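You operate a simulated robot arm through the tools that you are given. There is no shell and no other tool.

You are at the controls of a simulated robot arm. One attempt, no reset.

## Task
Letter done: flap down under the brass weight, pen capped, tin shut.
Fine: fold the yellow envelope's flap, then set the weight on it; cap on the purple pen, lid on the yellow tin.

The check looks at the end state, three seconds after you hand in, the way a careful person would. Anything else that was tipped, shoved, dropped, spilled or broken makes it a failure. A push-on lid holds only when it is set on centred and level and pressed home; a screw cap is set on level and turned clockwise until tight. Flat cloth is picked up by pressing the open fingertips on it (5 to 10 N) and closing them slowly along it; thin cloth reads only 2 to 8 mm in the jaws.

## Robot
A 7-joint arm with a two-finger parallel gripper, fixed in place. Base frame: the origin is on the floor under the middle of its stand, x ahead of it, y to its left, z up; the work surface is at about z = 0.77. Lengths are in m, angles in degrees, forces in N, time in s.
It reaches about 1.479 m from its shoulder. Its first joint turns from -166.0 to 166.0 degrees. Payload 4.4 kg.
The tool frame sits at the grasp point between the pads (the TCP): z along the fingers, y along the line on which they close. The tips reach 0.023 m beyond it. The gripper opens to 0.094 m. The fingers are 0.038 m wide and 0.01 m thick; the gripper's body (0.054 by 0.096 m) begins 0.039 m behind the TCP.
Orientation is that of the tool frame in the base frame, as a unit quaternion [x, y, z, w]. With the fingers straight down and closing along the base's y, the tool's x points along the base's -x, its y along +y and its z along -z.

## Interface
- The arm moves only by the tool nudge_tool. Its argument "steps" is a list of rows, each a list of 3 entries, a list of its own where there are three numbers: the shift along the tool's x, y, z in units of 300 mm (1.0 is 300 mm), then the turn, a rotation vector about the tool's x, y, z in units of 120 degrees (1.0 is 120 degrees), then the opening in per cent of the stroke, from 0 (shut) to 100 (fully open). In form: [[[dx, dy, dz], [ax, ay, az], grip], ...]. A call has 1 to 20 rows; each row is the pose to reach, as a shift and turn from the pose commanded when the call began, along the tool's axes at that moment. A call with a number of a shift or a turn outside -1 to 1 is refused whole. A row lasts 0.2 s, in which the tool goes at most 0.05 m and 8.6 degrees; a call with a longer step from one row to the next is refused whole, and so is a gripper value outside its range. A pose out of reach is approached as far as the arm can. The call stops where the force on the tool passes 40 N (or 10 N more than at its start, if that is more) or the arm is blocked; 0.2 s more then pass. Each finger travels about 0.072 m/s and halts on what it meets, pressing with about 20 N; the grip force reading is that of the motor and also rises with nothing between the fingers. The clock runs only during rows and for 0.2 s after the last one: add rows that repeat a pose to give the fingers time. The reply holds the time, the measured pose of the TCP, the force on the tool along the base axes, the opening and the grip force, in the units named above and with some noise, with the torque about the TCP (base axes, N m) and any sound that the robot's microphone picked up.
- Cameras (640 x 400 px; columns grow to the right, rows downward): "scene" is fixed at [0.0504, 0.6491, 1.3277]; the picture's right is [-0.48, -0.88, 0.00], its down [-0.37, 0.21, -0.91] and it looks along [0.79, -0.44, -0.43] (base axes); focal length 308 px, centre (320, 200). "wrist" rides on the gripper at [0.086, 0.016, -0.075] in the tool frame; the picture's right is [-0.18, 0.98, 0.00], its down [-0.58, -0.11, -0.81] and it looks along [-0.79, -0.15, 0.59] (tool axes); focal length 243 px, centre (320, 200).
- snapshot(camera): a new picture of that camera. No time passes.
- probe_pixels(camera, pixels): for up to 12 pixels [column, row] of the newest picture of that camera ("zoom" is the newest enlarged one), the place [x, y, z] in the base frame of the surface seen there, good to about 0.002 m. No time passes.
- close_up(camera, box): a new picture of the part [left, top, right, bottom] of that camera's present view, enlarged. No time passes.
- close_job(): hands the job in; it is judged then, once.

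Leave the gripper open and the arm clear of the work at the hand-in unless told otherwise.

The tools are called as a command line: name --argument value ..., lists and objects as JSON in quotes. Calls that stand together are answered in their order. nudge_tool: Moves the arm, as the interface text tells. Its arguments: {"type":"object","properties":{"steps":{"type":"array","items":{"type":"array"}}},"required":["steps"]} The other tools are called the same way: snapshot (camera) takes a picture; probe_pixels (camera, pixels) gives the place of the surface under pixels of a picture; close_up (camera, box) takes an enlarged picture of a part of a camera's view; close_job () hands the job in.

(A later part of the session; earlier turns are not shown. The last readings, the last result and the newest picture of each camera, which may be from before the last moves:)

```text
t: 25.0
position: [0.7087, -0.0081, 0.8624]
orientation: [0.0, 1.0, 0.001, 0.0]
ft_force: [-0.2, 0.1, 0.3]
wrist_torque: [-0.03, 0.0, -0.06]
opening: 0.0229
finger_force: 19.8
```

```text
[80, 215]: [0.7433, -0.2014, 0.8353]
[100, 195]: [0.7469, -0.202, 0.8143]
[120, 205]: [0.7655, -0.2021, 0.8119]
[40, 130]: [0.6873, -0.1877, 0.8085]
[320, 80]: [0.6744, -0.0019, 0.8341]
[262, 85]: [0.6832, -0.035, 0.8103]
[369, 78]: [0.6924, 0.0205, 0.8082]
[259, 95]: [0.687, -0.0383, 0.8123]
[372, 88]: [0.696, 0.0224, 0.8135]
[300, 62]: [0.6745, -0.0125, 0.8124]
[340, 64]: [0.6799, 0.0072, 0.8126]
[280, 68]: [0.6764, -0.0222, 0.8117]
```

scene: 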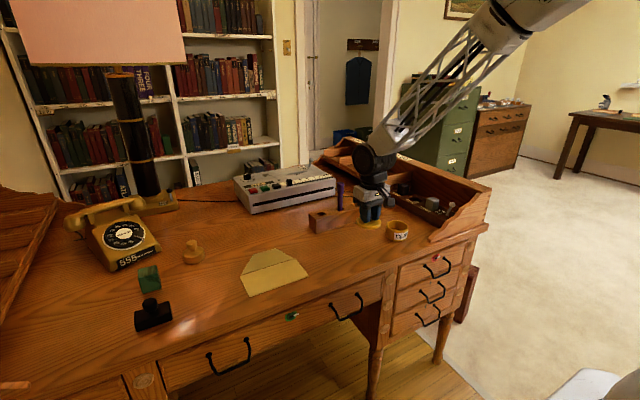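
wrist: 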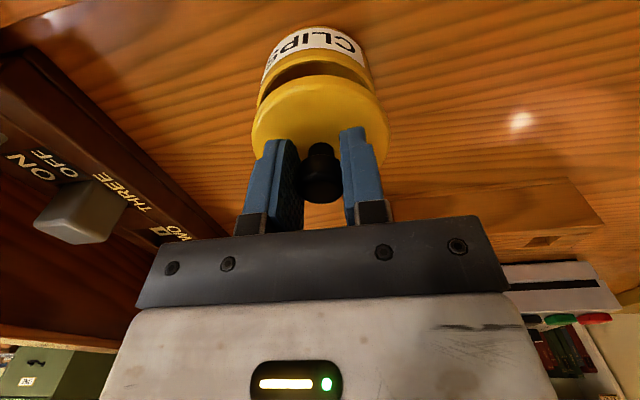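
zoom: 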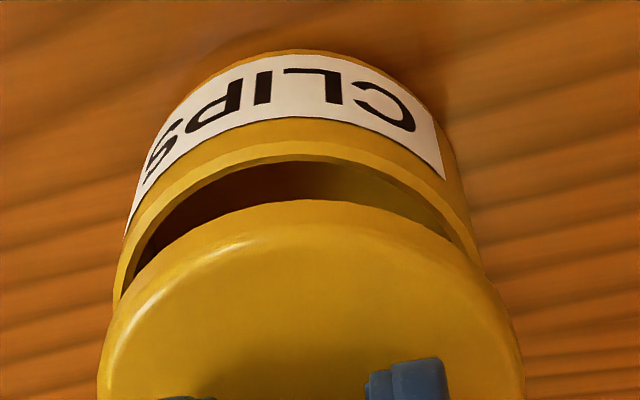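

The switches beside it are about 0.2 m away, so they are clear. I probe the lid's own edge points to compare centres.

probe_pixels --camera "zoom" --pixels '[[115, 330], [140, 290], [200, 235], [260, 210], [330, 205], [400, 220], [460, 260], [500, 310], [518, 350], [103, 365]]'

snapshot --camera "scene"

probe_pixels --camera "scene" --pixels '[[387, 219], [408, 221], [396, 225], [390, 224], [404, 225], [387, 228], [407, 228], [393, 225]]'

```text
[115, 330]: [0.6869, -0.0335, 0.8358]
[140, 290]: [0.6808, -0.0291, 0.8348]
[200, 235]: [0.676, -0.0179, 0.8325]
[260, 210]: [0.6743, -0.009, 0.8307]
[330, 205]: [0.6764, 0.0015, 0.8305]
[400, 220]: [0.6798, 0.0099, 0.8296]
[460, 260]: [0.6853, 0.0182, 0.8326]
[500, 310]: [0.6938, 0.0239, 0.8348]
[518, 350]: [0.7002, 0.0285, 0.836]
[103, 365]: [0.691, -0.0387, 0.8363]
```

```text
taken
```

scene: 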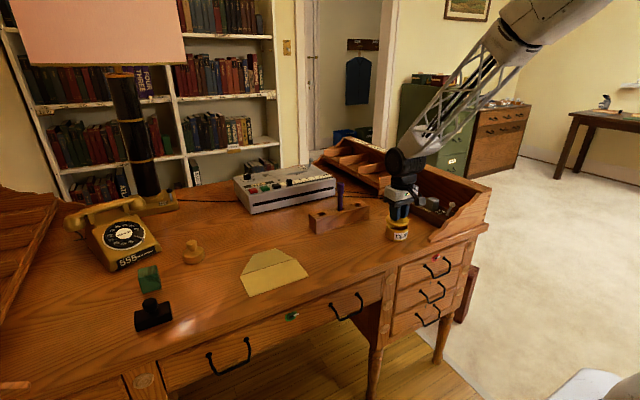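

```text
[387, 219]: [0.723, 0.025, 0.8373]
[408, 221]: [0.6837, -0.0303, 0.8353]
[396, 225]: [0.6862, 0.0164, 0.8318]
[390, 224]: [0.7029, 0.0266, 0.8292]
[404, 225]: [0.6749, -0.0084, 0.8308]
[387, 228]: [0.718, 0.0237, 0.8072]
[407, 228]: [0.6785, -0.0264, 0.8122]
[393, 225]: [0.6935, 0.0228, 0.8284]
```

Lid centre fits (0.710, -0.0085) against the tin at (0.709, -0.010). I correct by about 1 mm, lower slowly onto the rim, and press.

nudge_tool --steps '[[[0.0025, -0.0042, 0], [0, 0, 0], 5], [[0.0025, -0.0042, 0.015], [0, 0, 0], 5], [[0.0025, -0.0042, 0.03], [0, 0, 0], 5], [[0.0025, -0.0042, 0.04], [0, 0, 0], 5], [[0.0025, -0.0042, 0.045], [0, 0, 0], 5], [[0.0025, -0.0042, 0.05], [0, 0, 0], 5], [[0.0025, -0.0042, 0.05], [0, 0, 0], 5]]'

close_up --camera "scene" --box '[356, 195, 436, 245]'

close_up --camera "wrist" --box '[220, 10, 428, 140]'

```text
t: 26.6
position: [0.708, -0.0107, 0.8465]
orientation: [0.001, 1.0, 0.0, 0.0]
ft_force: [0.1, -0.4, -0.1]
wrist_torque: [0.0, 0.01, 0.01]
opening: 0.0226
finger_force: 20.4
```

```text
8.00 times, centred on (396, 220) of scene
```

zoom: 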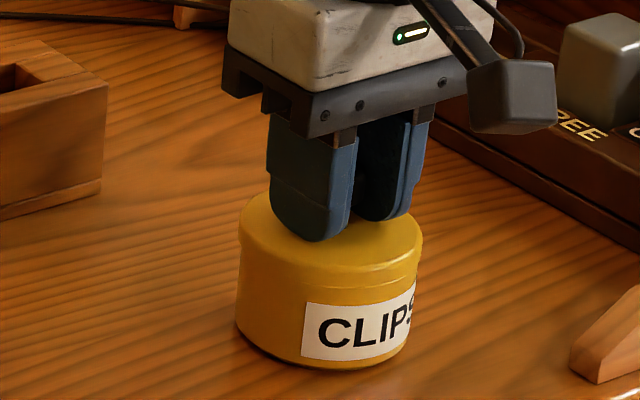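

```text
3.08 times, centred on (324, 75) of wrist
```

zoom: 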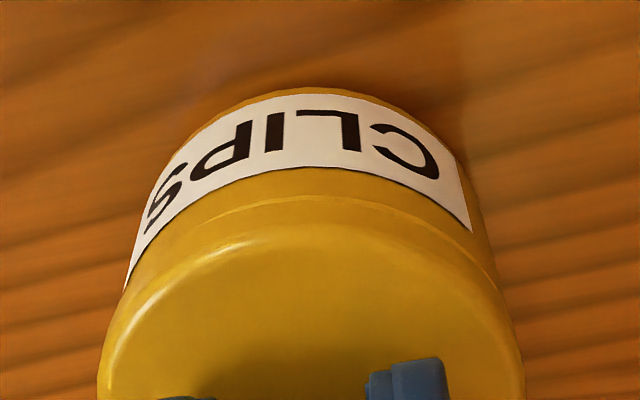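

The lid is about at the rim, with no contact force yet. I continue down in 1 mm steps, watching the force and listening.

nudge_tool --steps '[[[0, 0, 0.0035], [0, 0, 0], 5], [[0, 0, 0.007], [0, 0, 0], 5], [[0, 0, 0.0105], [0, 0, 0], 5], [[0, 0, 0.0105], [0, 0, 0], 5]]'

```text
t: 27.6
position: [0.709, -0.0107, 0.845]
orientation: [-0.001, 1.0, -0.001, 0.001]
ft_force: [-6.0, -0.3, 28.1]
wrist_torque: [0.11, 0.0, -0.03]
opening: 0.0226
finger_force: 20.1
```

There is 28 N on it and no snap yet. I press another millimetre or two.

nudge_tool --steps '[[[0, 0, 0.002], [0, 0, 0], 5], [[0, 0, 0.004], [0, 0, 0], 5], [[0, 0, 0.006], [0, 0, 0], 5], [[0, 0, 0.006], [0, 0, 0], 5]]'

close_up --camera "scene" --box '[356, 195, 436, 245]'

close_up --camera "wrist" --box '[220, 10, 428, 140]'

```text
t: 28.0
position: [0.7089, -0.0113, 0.8436]
orientation: [0.0, 1.0, 0.0, 0.002]
ft_force: [-1.9, -0.6, 9.0]
wrist_torque: [0.07, -0.06, 0.04]
opening: 0.0232
finger_force: 20.1
stopped in row 1: the force on the tool passed its limit at 43 N (the readings are from after the stop); the commanded pose is now the measured one
```

```text
8.00 times, centred on (396, 220) of scene
```

zoom: 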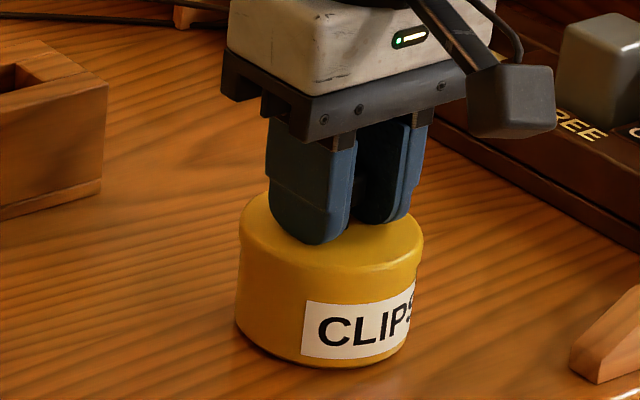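

```text
3.08 times, centred on (324, 75) of wrist
```

zoom: 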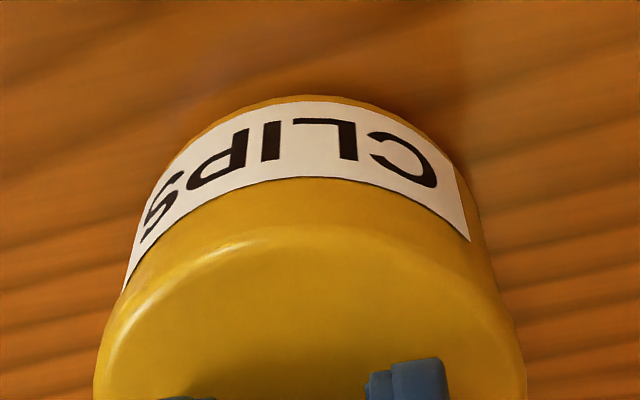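

It stopped at 43 N with no sound heard, and the seam is now hard to see. I check the lid's height and level.

probe_pixels --camera "zoom" --pixels '[[150, 340], [230, 270], [310, 250], [400, 270], [480, 340], [310, 350], [310, 230], [310, 205], [310, 190], [310, 180], [150, 280], [460, 270]]'

close_up --camera "scene" --box '[380, 215, 412, 245]'

```text
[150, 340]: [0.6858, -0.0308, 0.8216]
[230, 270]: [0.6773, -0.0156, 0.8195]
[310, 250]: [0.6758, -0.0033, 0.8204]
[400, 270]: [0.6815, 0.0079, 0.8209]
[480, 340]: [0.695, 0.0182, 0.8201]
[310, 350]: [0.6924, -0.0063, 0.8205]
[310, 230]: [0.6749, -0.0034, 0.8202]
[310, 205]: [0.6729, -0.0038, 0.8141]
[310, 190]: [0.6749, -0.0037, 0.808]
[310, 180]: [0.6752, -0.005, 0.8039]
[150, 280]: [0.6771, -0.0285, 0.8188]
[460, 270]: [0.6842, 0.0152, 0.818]
```

```text
13.33 times, centred on (396, 230) of scene
```

zoom: 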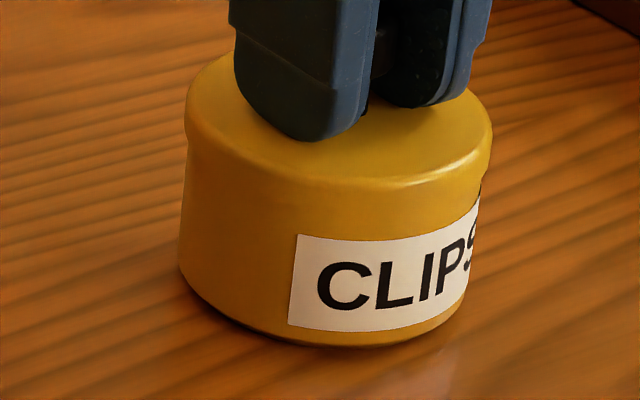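

The lid is level at 0.8205 and its underside is on the rim (0.812), but it hasn't clicked. In the scene zoom it overhangs more on the right (492 against 482) than on the left, so it may be about 1 mm off centre. I enlarge both edges.

close_up --camera "scene" --box '[384, 217, 400, 237]'

close_up --camera "scene" --box '[396, 217, 412, 237]'

close_up --camera "wrist" --box '[240, 50, 400, 150]'

```text
16.00 times, centred on (392, 227) of scene
```

zoom: 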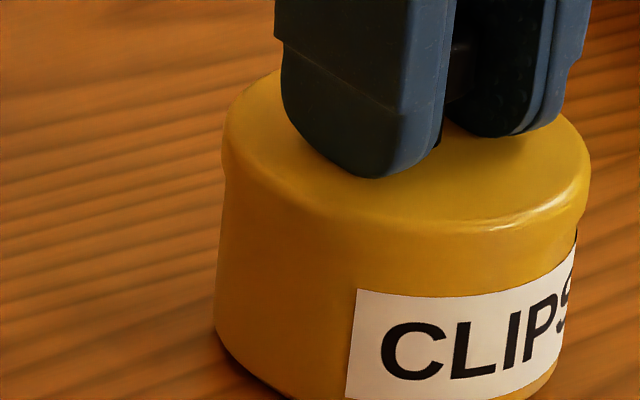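

```text
16.00 times, centred on (404, 227) of scene
```

zoom: 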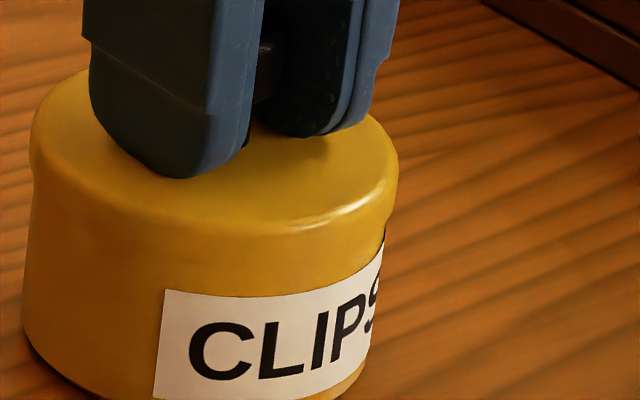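

```text
4.00 times, centred on (320, 100) of wrist
```

zoom: 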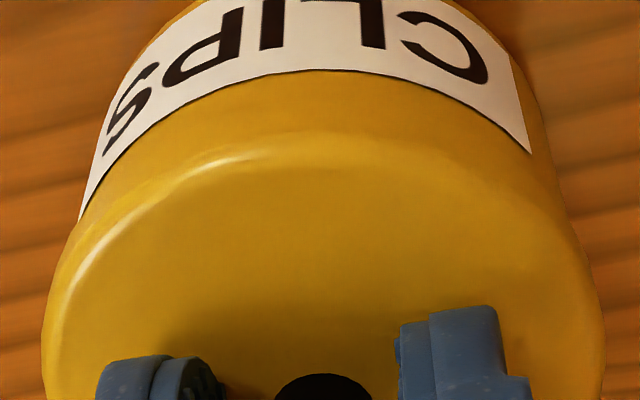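

After allowing for perspective, the overhang is about equal left and right in the scene view. For the fore-aft direction I probe several points on the lid side and tin side in the wrist zoom.

probe_pixels --camera "zoom" --pixels '[[320, 126], [320, 118], [320, 110], [320, 95], [320, 85], [320, 75], [250, 120], [250, 90], [400, 130], [400, 95], [200, 130], [200, 105]]'

probe_pixels --camera "zoom" --pixels '[[300, 126], [300, 118], [300, 90], [300, 80], [340, 126], [340, 118], [340, 90], [340, 80], [280, 122], [280, 85], [360, 122], [360, 85]]'

```text
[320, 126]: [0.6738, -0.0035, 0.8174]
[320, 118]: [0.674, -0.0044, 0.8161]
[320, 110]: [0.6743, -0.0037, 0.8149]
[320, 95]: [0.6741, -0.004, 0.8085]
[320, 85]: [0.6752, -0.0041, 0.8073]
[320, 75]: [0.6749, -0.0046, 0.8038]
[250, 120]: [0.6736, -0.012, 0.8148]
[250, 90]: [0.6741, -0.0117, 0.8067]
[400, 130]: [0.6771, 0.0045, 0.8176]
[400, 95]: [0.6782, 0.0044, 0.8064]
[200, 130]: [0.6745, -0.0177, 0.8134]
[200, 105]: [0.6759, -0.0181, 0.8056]
```

```text
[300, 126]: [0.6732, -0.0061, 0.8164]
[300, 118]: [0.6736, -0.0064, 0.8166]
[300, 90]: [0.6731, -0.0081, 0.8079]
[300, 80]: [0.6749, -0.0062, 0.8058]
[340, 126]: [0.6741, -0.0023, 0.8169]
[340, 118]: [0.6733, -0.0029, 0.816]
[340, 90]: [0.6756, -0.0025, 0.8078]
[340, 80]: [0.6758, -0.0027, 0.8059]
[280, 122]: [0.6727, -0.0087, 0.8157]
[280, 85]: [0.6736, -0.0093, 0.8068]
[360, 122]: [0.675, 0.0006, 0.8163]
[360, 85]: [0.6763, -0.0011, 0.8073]
```

Overhang at the front averages about 1 mm, so the lid is centred in that direction too. I press again in finer steps and listen.

nudge_tool --steps '[[[0, 0, 0.001], [0, 0, 0], 5], [[0, 0, 0.002], [0, 0, 0], 5], [[0, 0, 0.003], [0, 0, 0], 5], [[0, 0, 0.003], [0, 0, 0], 5]]'

```text
t: 29.0
position: [0.7091, -0.0118, 0.8441]
orientation: [0.0, 1.0, 0.001, 0.002]
ft_force: [-4.5, -4.3, 32.0]
wrist_torque: [-0.14, 0.22, -0.02]
opening: 0.0226
finger_force: 20.1
```

It holds 32 N steady with no snap. I add a bit more.

nudge_tool --steps '[[[0, 0, 0.0005], [0, 0, 0], 5], [[0, 0, 0.001], [0, 0, 0], 5], [[0, 0, 0.0012], [0, 0, 0], 5], [[0, 0, 0.0012], [0, 0, 0], 5]]'

```text
t: 29.5
position: [0.7099, -0.0117, 0.8432]
orientation: [0.0, 1.0, 0.0, 0.002]
ft_force: [-0.5, -0.7, 7.8]
wrist_torque: [0.02, 0.06, 0.02]
opening: 0.0227
finger_force: 20.9
stopped in row 2: the force on the tool passed its limit at 43 N (the readings are from after the stop); the commanded pose is now the measured one
```

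Still no snap at 43 N. The side force while pressing was toward -x and slightly -y, which suggests the lid sits a few tenths of a millimetre too far toward +x. I press lightly at about 15 N and move it in a small pattern of 1 mm or less, to let it find its seat.

nudge_tool --steps '[[[0, 0, 0.0008], [0, 0, 0], 5], [[0.0017, 0, 0.0008], [0, 0, 0], 5], [[0.0034, 0, 0.0008], [0, 0, 0], 5], [[0.0034, -0.0017, 0.0008], [0, 0, 0], 5], [[0.0017, -0.0017, 0.0008], [0, 0, 0], 5], [[0, -0.0017, 0.0008], [0, 0, 0], 5], [[0, 0.0017, 0.0008], [0, 0, 0], 5], [[0.0017, 0.0017, 0.0008], [0, 0, 0], 5], [[0.0034, 0.0017, 0.0008], [0, 0, 0], 5], [[0.0017, 0, 0.0008], [0, 0, 0], 5]]'

close_up --camera "scene" --box '[384, 217, 408, 237]'

```text
t: 31.7
position: [0.7087, -0.0111, 0.8437]
orientation: [0.0, 1.0, 0.0, 0.001]
ft_force: [-5.6, 1.4, 25.6]
wrist_torque: [0.14, 0.12, -0.03]
opening: 0.0231
finger_force: 19.2
```

```text
16.00 times, centred on (396, 227) of scene
```

zoom: 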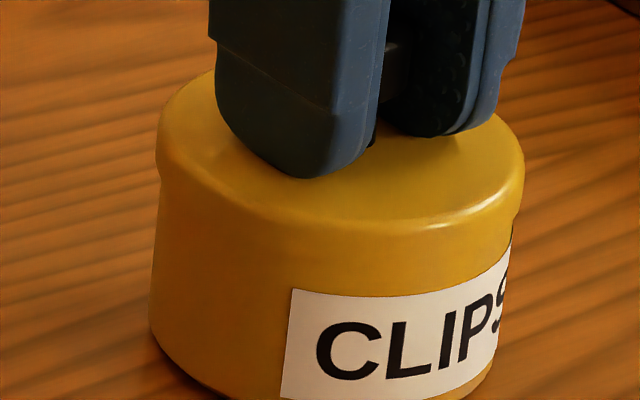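

Still no snap. The lid may be a screw type, so I ease the push to a light one and turn clockwise from above (+ about the tool's z) by about 50°, watching height and torque.

nudge_tool --steps '[[[0, 0, -0.001], [0, 0, 0], 5], [[0, 0, -0.001], [0, 0, 0.07], 5], [[0, 0, -0.001], [0, 0, 0.14], 5], [[0, 0, -0.001], [0, 0, 0.21], 5], [[0, 0, -0.001], [0, 0, 0.28], 5], [[0, 0, -0.001], [0, 0, 0.35], 5], [[0, 0, -0.001], [0, 0, 0.42], 5], [[0, 0, -0.001], [0, 0, 0.42], 5]]'

close_up --camera "scene" --box '[384, 217, 408, 237]'

snapshot --camera "wrist"

```text
t: 33.5
position: [0.7094, -0.0098, 0.8442]
orientation: [0.426, 0.905, 0.0, 0.001]
ft_force: [1.2, -2.9, 17.4]
wrist_torque: [-0.16, 0.08, -0.09]
opening: 0.0231
finger_force: 19.5
```

```text
16.00 times, centred on (396, 227) of scene
```

zoom: 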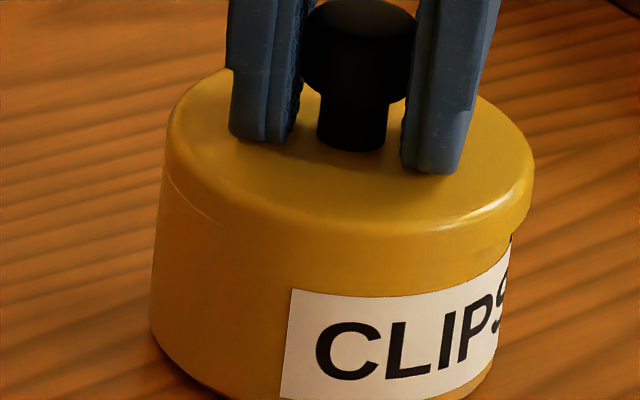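

```text
taken
```

wrist: 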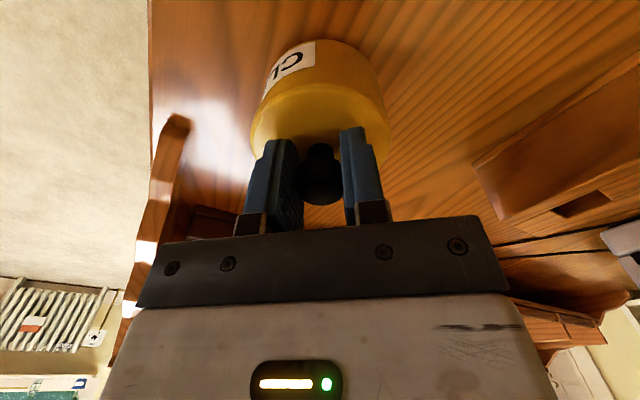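

The torque about z is only 0.09 N m and the height didn't change, so there is no thread: it is a push-on lid. The lid swung about 2 mm to the right as I turned, so the knob had crept off the TCP along the pads. I'll release it on the rim, rise a little and look.

nudge_tool --steps '[[[0, 0, -0.001], [0, 0, 0], 5], [[0, 0, -0.0025], [0, 0, 0], 5], [[0, 0, -0.0025], [0, 0, 0], 30], [[0, 0, -0.0025], [0, 0, 0], 45], [[0, 0, -0.0025], [0, 0, 0], 60], [[0, 0, -0.0025], [0, 0, 0], 60], [[0, 0, -0.1], [0, 0, 0], 60], [[0, 0, -0.2], [0, 0, 0], 60], [[0, 0, -0.2], [0, 0, 0], 60]]'

close_up --camera "wrist" --box '[200, 0, 440, 150]'

close_up --camera "scene" --box '[380, 210, 412, 240]'

```text
t: 35.5
position: [0.7074, -0.0123, 0.9043]
orientation: [0.426, 0.905, 0.001, 0.001]
ft_force: [-0.1, 0.4, 0.5]
wrist_torque: [-0.03, -0.05, -0.01]
opening: 0.0564
finger_force: 0.1
```

```text
2.67 times, centred on (320, 75) of wrist
```

zoom: 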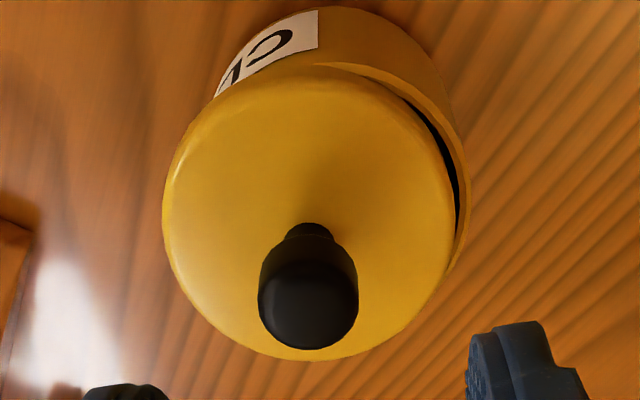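

```text
13.33 times, centred on (396, 225) of scene
```

zoom: 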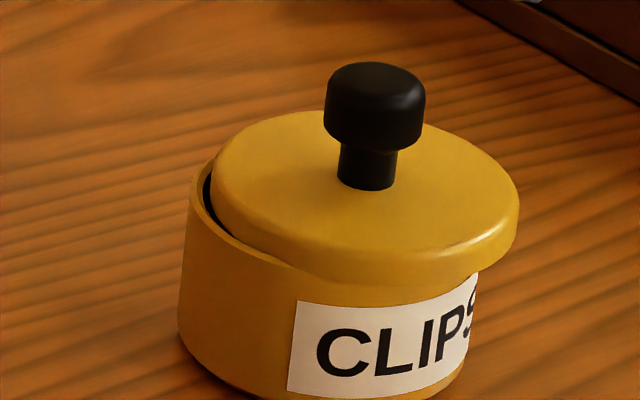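

On release the lid was dragged several millimetres toward the right in the scene view. It still rests on the rim, with a gap visible at left. I measure its pose and the tin's.

probe_pixels --camera "zoom" --pixels '[[222, 150], [513, 215], [300, 120], [400, 270], [300, 240], [470, 180], [376, 75], [335, 95], [418, 95], [376, 90], [190, 200], [207, 165]]'

snapshot --camera "wrist"

probe_pixels --camera "wrist" --pixels '[[263, 70], [270, 50], [290, 35], [320, 30], [350, 42], [368, 70], [365, 95], [310, 130], [280, 110], [315, 120], [298, 115], [332, 115]]'

```text
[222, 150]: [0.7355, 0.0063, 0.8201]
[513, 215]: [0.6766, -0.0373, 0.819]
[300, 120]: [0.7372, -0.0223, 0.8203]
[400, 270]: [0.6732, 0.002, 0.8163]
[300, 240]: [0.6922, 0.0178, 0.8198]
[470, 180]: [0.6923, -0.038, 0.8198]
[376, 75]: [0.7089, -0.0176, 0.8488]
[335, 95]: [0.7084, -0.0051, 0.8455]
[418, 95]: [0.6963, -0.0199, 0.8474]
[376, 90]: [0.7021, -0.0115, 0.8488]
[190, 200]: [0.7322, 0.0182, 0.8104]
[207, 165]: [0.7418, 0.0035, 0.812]
```

```text
taken
```

wrist: 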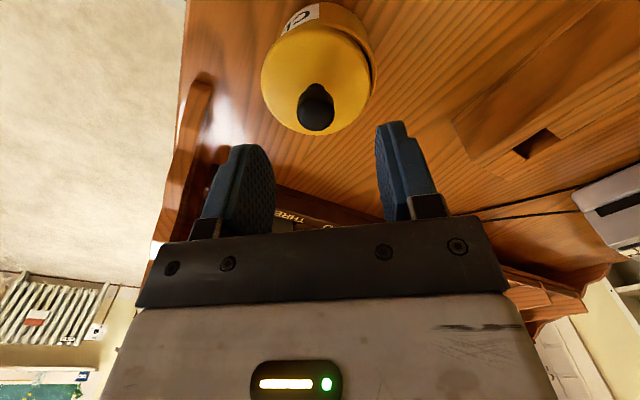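

```text
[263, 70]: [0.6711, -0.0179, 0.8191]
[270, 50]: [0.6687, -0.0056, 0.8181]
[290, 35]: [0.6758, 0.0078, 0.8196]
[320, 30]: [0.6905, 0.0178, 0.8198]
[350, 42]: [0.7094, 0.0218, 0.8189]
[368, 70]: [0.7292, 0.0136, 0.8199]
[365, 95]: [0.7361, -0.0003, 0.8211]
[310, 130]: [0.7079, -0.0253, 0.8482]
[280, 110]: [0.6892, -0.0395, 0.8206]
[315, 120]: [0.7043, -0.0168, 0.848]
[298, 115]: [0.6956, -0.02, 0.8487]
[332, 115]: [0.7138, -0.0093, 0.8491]
```

The lid is level, resting at about (0.704, -0.0137), so roughly 6 mm off the tin centre. I'll turn back to jaws-along-y above the tin centre, go down with the tips 4 mm above the lid, and close slowly to re-centre the knob in y.

nudge_tool --steps '[[[0.0052, 0.0026, 0], [0, 0, -0.07], 60], [[0.0052, 0.0026, 0], [0, 0, -0.14], 60], [[0.0052, 0.0026, 0], [0, 0, -0.21], 60], [[0.0052, 0.0026, 0], [0, 0, -0.28], 60], [[0.0052, 0.0026, 0], [0, 0, -0.35], 60], [[0.0052, 0.0026, 0], [0, 0, -0.42], 60], [[0.0052, 0.0026, 0.06], [0, 0, -0.42], 60], [[0.0052, 0.0026, 0.12], [0, 0, -0.42], 60], [[0.0052, 0.0026, 0.16], [0, 0, -0.42], 60], [[0.0052, 0.0026, 0.184], [0, 0, -0.42], 60], [[0.0052, 0.0026, 0.184], [0, 0, -0.42], 60]]'

snapshot --camera "wrist"

```text
t: 37.9
position: [0.7099, -0.0096, 0.8492]
orientation: [0.0, 1.0, 0.0, 0.001]
ft_force: [0.1, -0.6, -0.2]
wrist_torque: [0.03, -0.01, 0.03]
opening: 0.0564
finger_force: 0.0
```

```text
taken
```

wrist: 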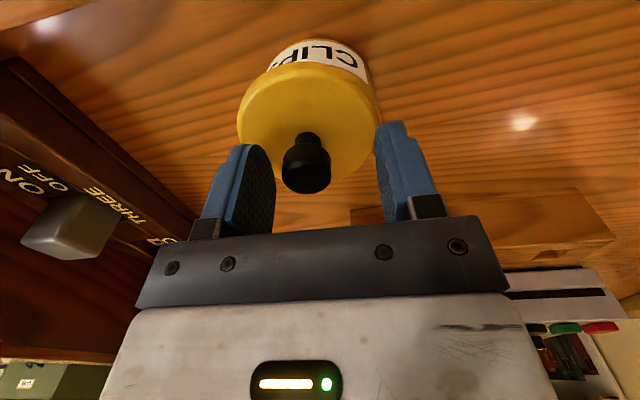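

The knob sits left of the jaw centre, as expected. I close slowly to centre it in y.

nudge_tool --steps '[[[0, 0, 0], [0, 0, 0], 45], [[0, 0, 0], [0, 0, 0], 38], [[0, 0, 0], [0, 0, 0], 35], [[0, 0, 0], [0, 0, 0], 33], [[0, 0, 0], [0, 0, 0], 31], [[0, 0, 0], [0, 0, 0], 29], [[0, 0, 0], [0, 0, 0], 27], [[0, 0, 0], [0, 0, 0], 25], [[0, 0, 0], [0, 0, 0], 23], [[0, 0, 0], [0, 0, 0], 15], [[0, 0, 0], [0, 0, 0], 5], [[0, 0, 0], [0, 0, 0], 5]]'

close_up --camera "wrist" --box '[200, 20, 440, 170]'

close_up --camera "scene" --box '[380, 210, 412, 240]'

```text
t: 40.5
position: [0.7078, -0.0097, 0.8495]
orientation: [0.0, 1.0, 0.0, 0.002]
ft_force: [-0.1, 0.2, 0.2]
wrist_torque: [0.03, -0.03, 0.01]
opening: 0.0222
finger_force: 20.2
```

```text
2.67 times, centred on (320, 95) of wrist
```

zoom: 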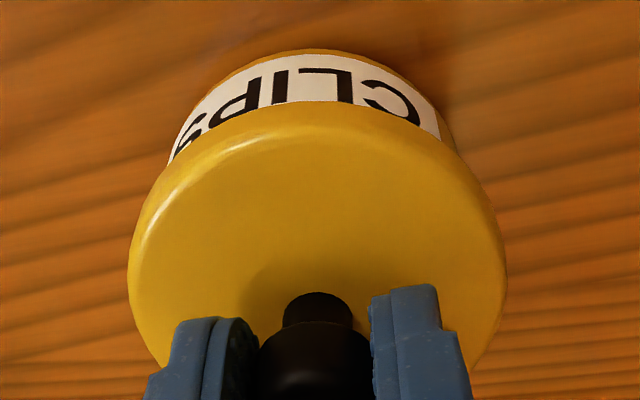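

```text
13.33 times, centred on (396, 225) of scene
```

zoom: 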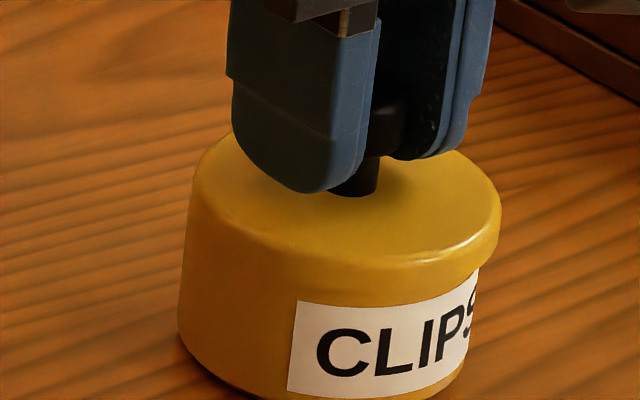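

The knob is centred in y again. Before trying once more I want to see the lid's underside (plug, skirt or flat), so I lift it well clear.

nudge_tool --steps '[[[0, 0, -0.05], [0, 0, 0], 5], [[0, 0, -0.2], [0, 0, 0], 5], [[0, 0, -0.35], [0, 0, 0], 5], [[0, 0, -0.5], [0, 0, 0], 5], [[0, 0, -0.65], [0, 0, 0], 5], [[0, 0, -0.8], [0, 0, 0], 5], [[0, 0, -0.95], [0, 0, 0], 5], [[0, 0, -0.95], [0, 0, 0], 5]]'

nudge_tool --steps '[[[0, 0, 0], [-0.05, 0.046, 0], 5], [[0, 0, 0], [-0.1, 0.092, 0], 5], [[0, 0, 0], [-0.15, 0.138, 0], 5], [[0, 0, 0], [-0.2, 0.184, 0], 5], [[0, 0, 0], [-0.25, 0.23, 0], 5], [[0, 0, 0], [-0.3, 0.276, 0], 5], [[0, 0, 0], [-0.3, 0.276, 0], 5]]'

snapshot --camera "scene"

```text
t: 42.3
position: [0.7077, -0.0091, 1.1347]
orientation: [0.0, 1.0, 0.0, 0.001]
ft_force: [0.1, -0.3, -0.2]
wrist_torque: [-0.02, 0.04, 0.02]
opening: 0.0223
finger_force: 20.0
```

```text
t: 43.9
position: [0.7068, -0.0088, 1.1337]
orientation: [-0.001, 0.91, 0.305, -0.279]
ft_force: [-0.6, 0.5, -0.7]
wrist_torque: [0.04, -0.03, 0.0]
opening: 0.0222
finger_force: 19.9
```

```text
taken
```

scene: 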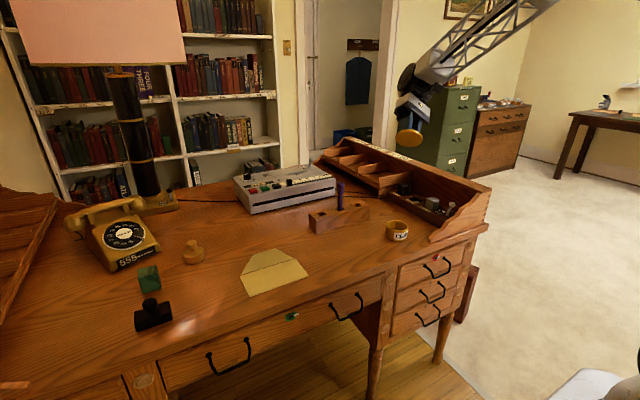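

The lid at (409,137) shows its underside. I enlarge it and the tin's opening.

close_up --camera "scene" --box '[388, 120, 432, 148]'

close_up --camera "scene" --box '[378, 212, 418, 247]'

```text
14.29 times, centred on (410, 134) of scene
```

zoom: 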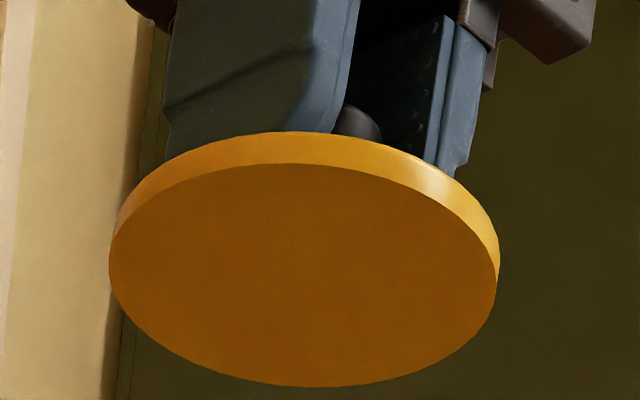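

```text
11.43 times, centred on (398, 230) of scene
```

zoom: 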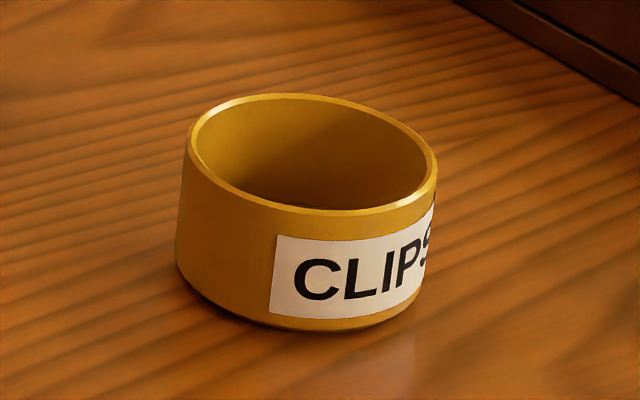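

The underside is plain and flat, so the lid just needs to be well centred, level and pressed. I fit the tin's rim centre from many points on its ring.

probe_pixels --camera "zoom" --pixels '[[300, 207], [340, 211], [380, 206], [415, 190], [255, 196], [218, 172], [194, 148], [202, 118], [232, 102], [290, 97], [350, 109], [400, 135]]'

probe_pixels --camera "zoom" --pixels '[[320, 210], [360, 209], [400, 198], [430, 178], [275, 202], [235, 184], [205, 162], [195, 130], [215, 108], [260, 98], [320, 101], [375, 121]]'

probe_pixels --camera "zoom" --pixels '[[186, 200], [200, 220], [220, 230], [240, 240], [260, 245], [190, 230], [210, 200], [230, 210], [250, 220], [300, 225], [350, 228], [400, 218]]'

```text
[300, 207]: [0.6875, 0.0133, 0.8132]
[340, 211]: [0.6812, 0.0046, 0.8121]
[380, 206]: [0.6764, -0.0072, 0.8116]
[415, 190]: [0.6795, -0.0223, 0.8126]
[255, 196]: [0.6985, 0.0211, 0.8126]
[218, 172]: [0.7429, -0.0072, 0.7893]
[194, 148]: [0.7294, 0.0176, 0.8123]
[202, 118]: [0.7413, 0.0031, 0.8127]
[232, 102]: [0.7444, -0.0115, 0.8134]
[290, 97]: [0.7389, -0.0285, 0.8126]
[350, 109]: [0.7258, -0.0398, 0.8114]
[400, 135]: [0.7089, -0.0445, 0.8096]
```

```text
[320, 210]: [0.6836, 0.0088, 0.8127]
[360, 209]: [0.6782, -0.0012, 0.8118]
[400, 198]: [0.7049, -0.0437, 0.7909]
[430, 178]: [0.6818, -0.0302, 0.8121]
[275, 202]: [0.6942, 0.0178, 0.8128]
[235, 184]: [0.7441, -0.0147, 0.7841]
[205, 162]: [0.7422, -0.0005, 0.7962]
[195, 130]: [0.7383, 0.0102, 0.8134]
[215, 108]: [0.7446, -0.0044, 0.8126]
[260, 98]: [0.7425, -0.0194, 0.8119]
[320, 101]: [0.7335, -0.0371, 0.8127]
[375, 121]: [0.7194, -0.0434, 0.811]
```

```text
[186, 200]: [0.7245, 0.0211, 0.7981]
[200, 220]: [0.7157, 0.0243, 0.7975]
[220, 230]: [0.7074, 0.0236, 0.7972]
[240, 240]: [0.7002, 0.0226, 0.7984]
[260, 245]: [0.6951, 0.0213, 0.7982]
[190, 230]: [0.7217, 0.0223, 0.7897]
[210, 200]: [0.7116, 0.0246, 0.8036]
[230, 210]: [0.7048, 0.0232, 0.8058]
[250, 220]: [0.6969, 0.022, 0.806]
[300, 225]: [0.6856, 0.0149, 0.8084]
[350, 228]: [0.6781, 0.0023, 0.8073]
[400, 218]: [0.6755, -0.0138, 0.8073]
```

Fitting about 30 rim and wall points puts the tin centre near (0.7106, -0.0106), so my earlier press was probably 1.5 mm off in x. My plan is to set the lid down, then close the open jaws around lid and tin together along y and along x. That aligns the two mechanically, and then I press on the knob. First I tilt the lid level again.

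nudge_tool --steps '[[[0, 0, 0], [0.05, -0.046, 0], 5], [[0, 0, 0], [0.1, -0.092, 0], 5], [[0, 0, 0], [0.15, -0.138, 0], 5], [[0, 0, 0], [0.2, -0.184, 0], 5], [[0, 0, 0], [0.25, -0.23, 0], 5], [[0, 0, 0], [0.3, -0.276, 0], 5], [[0, 0, 0], [0.3, -0.276, 0], 5]]'

nudge_tool --steps '[[[-0.01, -0.002, 0.15], [0, 0, 0], 5], [[-0.015, -0.002, 0.3], [0, 0, 0], 5], [[-0.018, -0.002, 0.45], [0, 0, 0], 5], [[-0.018, -0.002, 0.6], [0, 0, 0], 5], [[-0.018, -0.002, 0.7], [0, 0, 0], 5], [[-0.018, -0.002, 0.8], [0, 0, 0], 5], [[-0.018, -0.002, 0.85], [0, 0, 0], 5], [[-0.018, -0.002, 0.85], [0, 0, 0], 5]]'

close_up --camera "scene" --box '[372, 200, 420, 240]'

close_up --camera "wrist" --box '[200, 20, 440, 170]'

```text
t: 45.5
position: [0.7084, -0.0091, 1.1332]
orientation: [0.0, 1.0, 0.0, 0.001]
ft_force: [-0.3, -0.9, -0.4]
wrist_torque: [0.02, -0.01, 0.0]
opening: 0.0218
finger_force: 19.8
```

```text
t: 47.3
position: [0.714, -0.0094, 0.8791]
orientation: [0.0, 1.0, 0.0, 0.002]
ft_force: [0.1, 0.1, 0.4]
wrist_torque: [-0.01, 0.03, 0.03]
opening: 0.0219
finger_force: 20.0
```

```text
10.00 times, centred on (396, 220) of scene
```

zoom: 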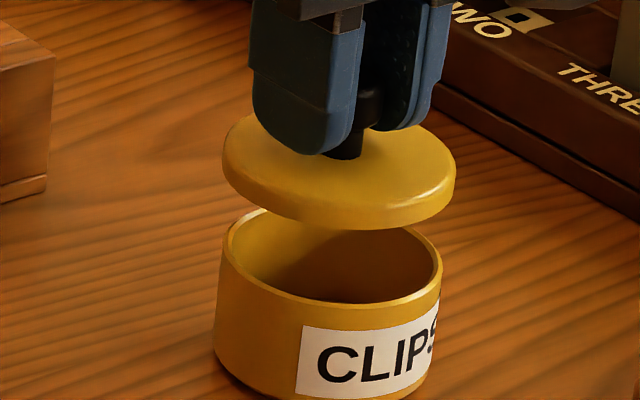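

```text
2.67 times, centred on (320, 95) of wrist
```

zoom: 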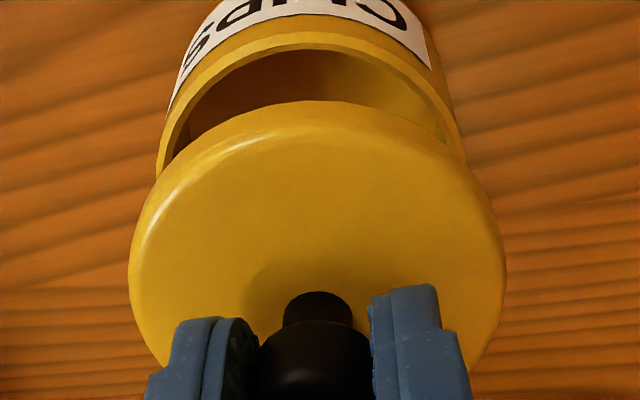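

Working from both views, the tin lies about 1.5 mm to -y of the lid, with x about equal. I shift -1.5 mm in y and lower until just at contact.

nudge_tool --steps '[[[0, -0.005, 0.03], [0, 0, 0], 5], [[0, -0.005, 0.06], [0, 0, 0], 5], [[0, -0.005, 0.085], [0, 0, 0], 5], [[0, -0.005, 0.094], [0, 0, 0], 5], [[0, -0.005, 0.098], [0, 0, 0], 5], [[0, -0.005, 0.098], [0, 0, 0], 5]]'

close_up --camera "scene" --box '[384, 217, 408, 237]'

close_up --camera "wrist" --box '[200, 20, 440, 170]'

```text
t: 48.7
position: [0.7141, -0.011, 0.8495]
orientation: [0.001, 1.0, -0.001, 0.001]
ft_force: [-0.6, -0.9, -1.0]
wrist_torque: [-0.01, -0.01, 0.03]
opening: 0.0218
finger_force: 19.6
```

```text
16.00 times, centred on (396, 227) of scene
```

zoom: 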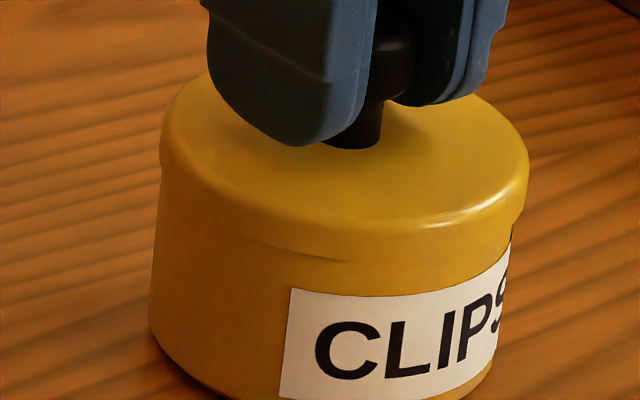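

```text
2.67 times, centred on (320, 95) of wrist
```

zoom: 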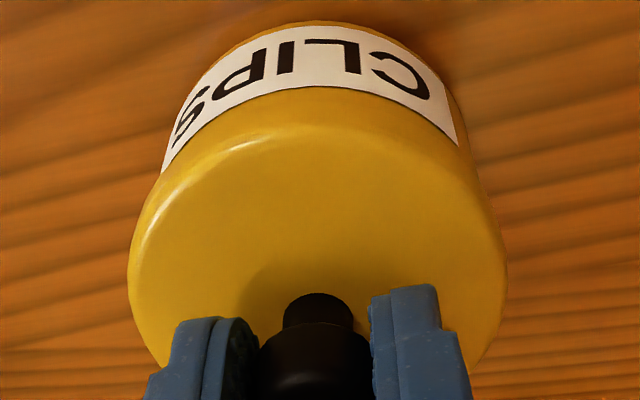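

The lid looks within about 0.5 mm of centre now, a touch too far right in the scene view. I move +0.4 mm in y and press gradually.

nudge_tool --steps '[[[0, 0.0013, 0], [0, 0, 0], 5], [[0, 0.0013, 0.003], [0, 0, 0], 5], [[0, 0.0013, 0.005], [0, 0, 0], 5], [[0, 0.0013, 0.007], [0, 0, 0], 5], [[0, 0.0013, 0.009], [0, 0, 0], 5], [[0, 0.0013, 0.009], [0, 0, 0], 5]]'

```text
t: 50.1
position: [0.7143, -0.0113, 0.8466]
orientation: [0.0, 1.0, 0.0, 0.001]
ft_force: [2.4, 1.5, 20.1]
wrist_torque: [0.03, -0.03, 0.0]
opening: 0.0221
finger_force: 20.4
```

It reads 20 N with the side forces now small. I press a little further.

nudge_tool --steps '[[[0, 0, 0.001], [0, 0, 0], 5], [[0, 0, 0.002], [0, 0, 0], 5], [[0, 0, 0.003], [0, 0, 0], 5], [[0, 0, 0.004], [0, 0, 0], 5], [[0, 0, 0.005], [0, 0, 0], 5], [[0, 0, 0.005], [0, 0, 0], 5]]'

close_up --camera "scene" --box '[384, 217, 408, 237]'

```text
t: 51.5
position: [0.7132, -0.0115, 0.844]
orientation: [0.001, 1.0, 0.0, 0.001]
ft_force: [-4.6, 3.0, 15.4]
wrist_torque: [0.06, 0.09, 0.04]
opening: 0.0223
finger_force: 20.1
```

```text
16.00 times, centred on (396, 227) of scene
```

zoom: 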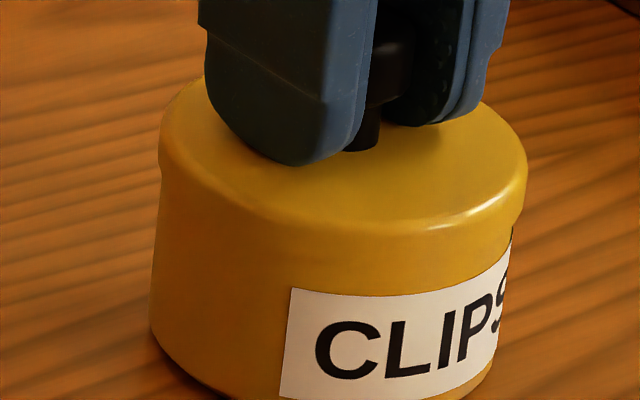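

The fingers slid down the knob and the tips are about to meet the lid top. I keep pressing, so the tips bear directly on the lid on both sides.

nudge_tool --steps '[[[0, 0, 0.001], [0, 0, 0], 5], [[0, 0, 0.002], [0, 0, 0], 5], [[0, 0, 0.003], [0, 0, 0], 5], [[0, 0, 0.004], [0, 0, 0], 5], [[0, 0, 0.005], [0, 0, 0], 5], [[0, 0, 0.006], [0, 0, 0], 5]]'

```text
t: 52.8
position: [0.7147, -0.0121, 0.8431]
orientation: [0.0, 1.0, 0.0, 0.001]
ft_force: [1.2, 0.9, 3.7]
wrist_torque: [0.02, -0.11, -0.03]
opening: 0.0223
finger_force: 19.5
stopped in row 6: the force on the tool passed its limit at 41 N (the readings are from after the stop); the commanded pose is now the measured one
```

There is still no snap at 41 N. I'll unload, release gently, and use the open jaws to align lid and tin mechanically.

nudge_tool --steps '[[[0, 0, -0.001], [0, 0, 0], 5], [[0, 0, -0.0025], [0, 0, 0], 5], [[0, 0, -0.0025], [0, 0, 0], 5]]'

```text
t: 53.6
position: [0.7137, -0.0111, 0.844]
orientation: [0.0, 1.0, 0.0, 0.002]
ft_force: [-0.3, 0.3, -0.9]
wrist_torque: [-0.01, -0.05, -0.02]
opening: 0.0221
finger_force: 20.5
```

The net force is zero. I open the jaws and rise clear of the knob, then look.

nudge_tool --steps '[[[0, 0, 0], [0, 0, 0], 30], [[0, 0, -0.003], [0, 0, 0], 40], [[0, 0, -0.01], [0, 0, 0], 60], [[0, 0, -0.1], [0, 0, 0], 60], [[0, 0, -0.2], [0, 0, 0], 60], [[0, 0, -0.2], [0, 0, 0], 60]]'

close_up --camera "scene" --box '[380, 212, 412, 237]'

close_up --camera "wrist" --box '[200, 0, 440, 150]'

```text
t: 55.0
position: [0.7138, -0.0105, 0.9055]
orientation: [0.0, 1.0, 0.0, 0.002]
ft_force: [-0.1, 0.2, 0.2]
wrist_torque: [-0.01, 0.04, 0.01]
opening: 0.0562
finger_force: 0.1
heard: snap
```

```text
16.00 times, centred on (396, 224) of scene
```

zoom: 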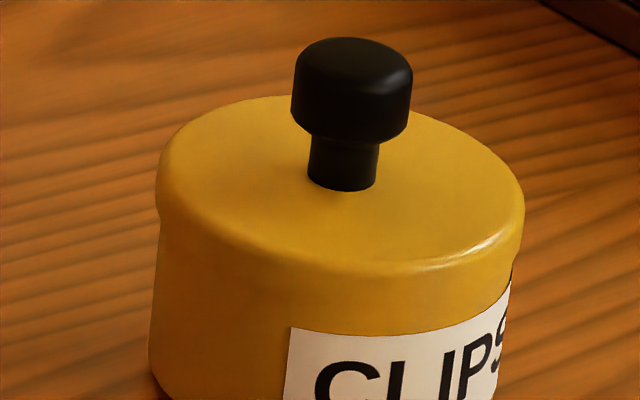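

```text
2.67 times, centred on (320, 75) of wrist
```

zoom: 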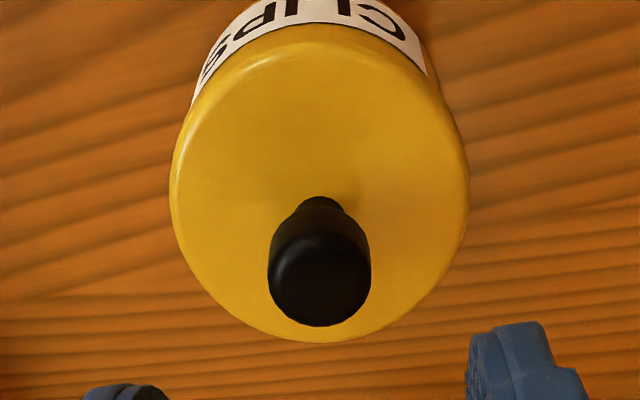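

A snap was heard as the lid settled on release, and it looks centred. I verify with a pull test: re-grip the knob with the tips clear of the lid, lift a few millimetres and see whether the tin comes along.

nudge_tool --steps '[[[0, 0, 0.08], [0, 0, 0], 60], [[0, 0, 0.15], [0, 0, 0], 60], [[0, 0, 0.185], [0, 0, 0], 60], [[0, 0, 0.185], [0, 0, 0], 45], [[0, 0, 0.185], [0, 0, 0], 33], [[0, 0, 0.185], [0, 0, 0], 29], [[0, 0, 0.185], [0, 0, 0], 26], [[0, 0, 0.185], [0, 0, 0], 24], [[0, 0, 0.185], [0, 0, 0], 22], [[0, 0, 0.185], [0, 0, 0], 10], [[0, 0, 0.185], [0, 0, 0], 5], [[0, 0, 0.18], [0, 0, 0], 5], [[0, 0, 0.175], [0, 0, 0], 5], [[0, 0, 0.17], [0, 0, 0], 5], [[0, 0, 0.165], [0, 0, 0], 5], [[0, 0, 0.165], [0, 0, 0], 5]]'

close_up --camera "scene" --box '[380, 212, 412, 242]'

```text
t: 58.4
position: [0.7135, -0.0115, 0.8546]
orientation: [0.0, 1.0, -0.001, 0.003]
ft_force: [0.2, 1.1, -0.1]
wrist_torque: [0.0, -0.02, -0.04]
opening: 0.0222
finger_force: 20.1
heard: snap
```

```text
13.33 times, centred on (396, 227) of scene
```

zoom: 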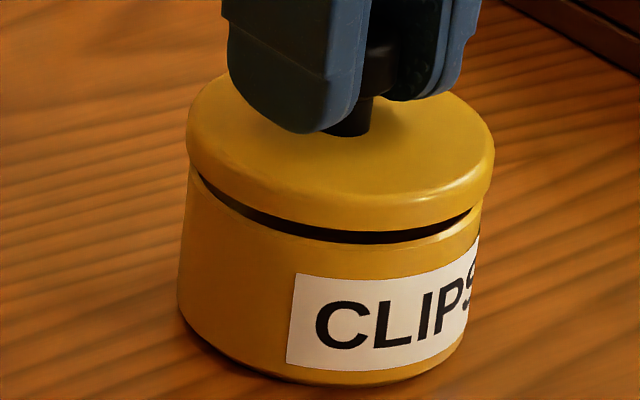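

The lid came off the tin with another snap, so it had latched but only lightly, and the tin stayed put. I set it back at the same spot, release it so it settles flat, and then press it home from above with closed fingers on the knob.

nudge_tool --steps '[[[0, 0, 0.008], [0, 0, 0], 5], [[0, 0, 0.015], [0, 0, 0], 5], [[0, 0, 0.02], [0, 0, 0], 5], [[0, 0, 0.022], [0, 0, 0], 5], [[0, 0, 0.022], [0, 0, 0], 5]]'

close_up --camera "scene" --box '[380, 212, 412, 242]'

```text
t: 59.6
position: [0.7146, -0.0118, 0.8491]
orientation: [0.0, 1.0, 0.0, 0.002]
ft_force: [-2.8, -5.0, 17.8]
wrist_torque: [-0.09, 0.29, 0.05]
opening: 0.0221
finger_force: 19.9
```

```text
13.33 times, centred on (396, 227) of scene
```

zoom: 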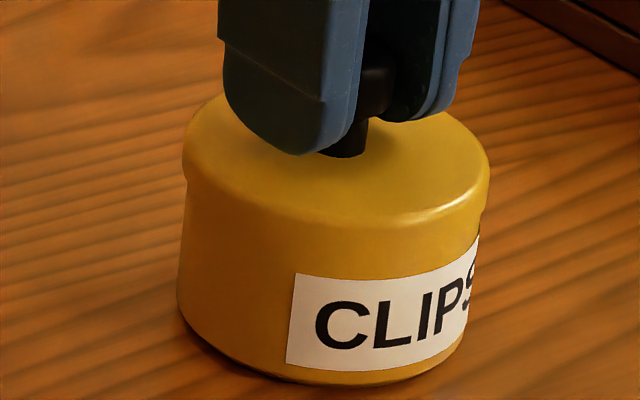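

It has contact at 17.8 N. I unload to about zero and open the jaws.

nudge_tool --steps '[[[0, 0, -0.0015], [0, 0, 0], 5], [[0, 0, -0.002], [0, 0, 0], 5], [[0, 0, -0.002], [0, 0, 0], 30], [[0, 0, -0.005], [0, 0, 0], 40], [[0, 0, -0.01], [0, 0, 0], 60], [[0, 0, -0.1], [0, 0, 0], 60], [[0, 0, -0.18], [0, 0, 0], 60], [[0, 0, -0.18], [0, 0, 0], 60]]'

close_up --camera "scene" --box '[380, 212, 412, 237]'

close_up --camera "wrist" --box '[200, 0, 440, 150]'

```text
t: 61.4
position: [0.7158, -0.0098, 0.9033]
orientation: [0.0, 1.0, -0.001, 0.001]
ft_force: [-0.6, 0.0, -0.3]
wrist_torque: [0.05, -0.02, 0.01]
opening: 0.0564
finger_force: 0.0
heard: snap
```

```text
16.00 times, centred on (396, 224) of scene
```

zoom: 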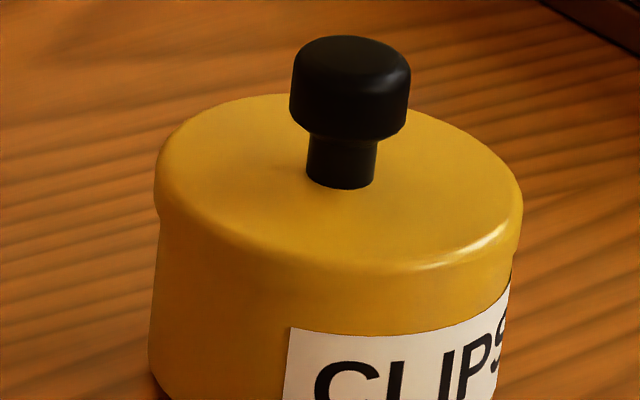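

```text
2.67 times, centred on (320, 75) of wrist
```

zoom: 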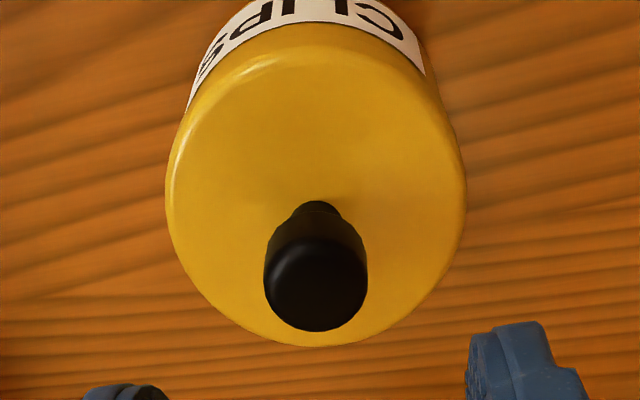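

It snapped on release again and the lid is seated. Now I locate the knob top, so I can press on it with closed fingers.

probe_pixels --camera "zoom" --pixels '[[316, 285], [270, 270], [364, 270], [316, 325], [316, 300], [290, 310], [345, 310], [200, 150], [430, 150], [316, 60], [316, 342]]'

snapshot --camera "scene"

probe_pixels --camera "scene" --pixels '[[398, 214], [395, 216], [401, 216], [398, 217], [390, 222], [405, 224], [397, 226], [388, 219]]'

```text
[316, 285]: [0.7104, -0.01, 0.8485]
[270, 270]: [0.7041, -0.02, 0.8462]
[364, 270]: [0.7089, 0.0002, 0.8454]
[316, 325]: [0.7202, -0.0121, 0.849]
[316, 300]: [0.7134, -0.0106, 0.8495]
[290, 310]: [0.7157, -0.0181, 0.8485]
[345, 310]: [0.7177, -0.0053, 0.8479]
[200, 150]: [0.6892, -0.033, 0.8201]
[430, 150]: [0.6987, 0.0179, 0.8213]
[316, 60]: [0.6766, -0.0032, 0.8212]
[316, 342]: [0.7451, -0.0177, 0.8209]
```

```text
taken
```

scene: 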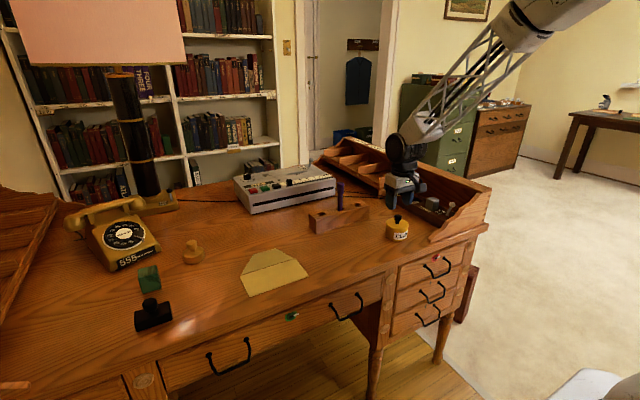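

```text
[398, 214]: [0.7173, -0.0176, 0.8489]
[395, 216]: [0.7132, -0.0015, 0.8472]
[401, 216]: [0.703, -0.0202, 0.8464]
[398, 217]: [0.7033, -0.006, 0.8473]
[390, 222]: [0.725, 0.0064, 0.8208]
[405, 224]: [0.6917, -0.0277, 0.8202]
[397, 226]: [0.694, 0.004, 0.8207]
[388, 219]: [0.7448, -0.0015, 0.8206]
```

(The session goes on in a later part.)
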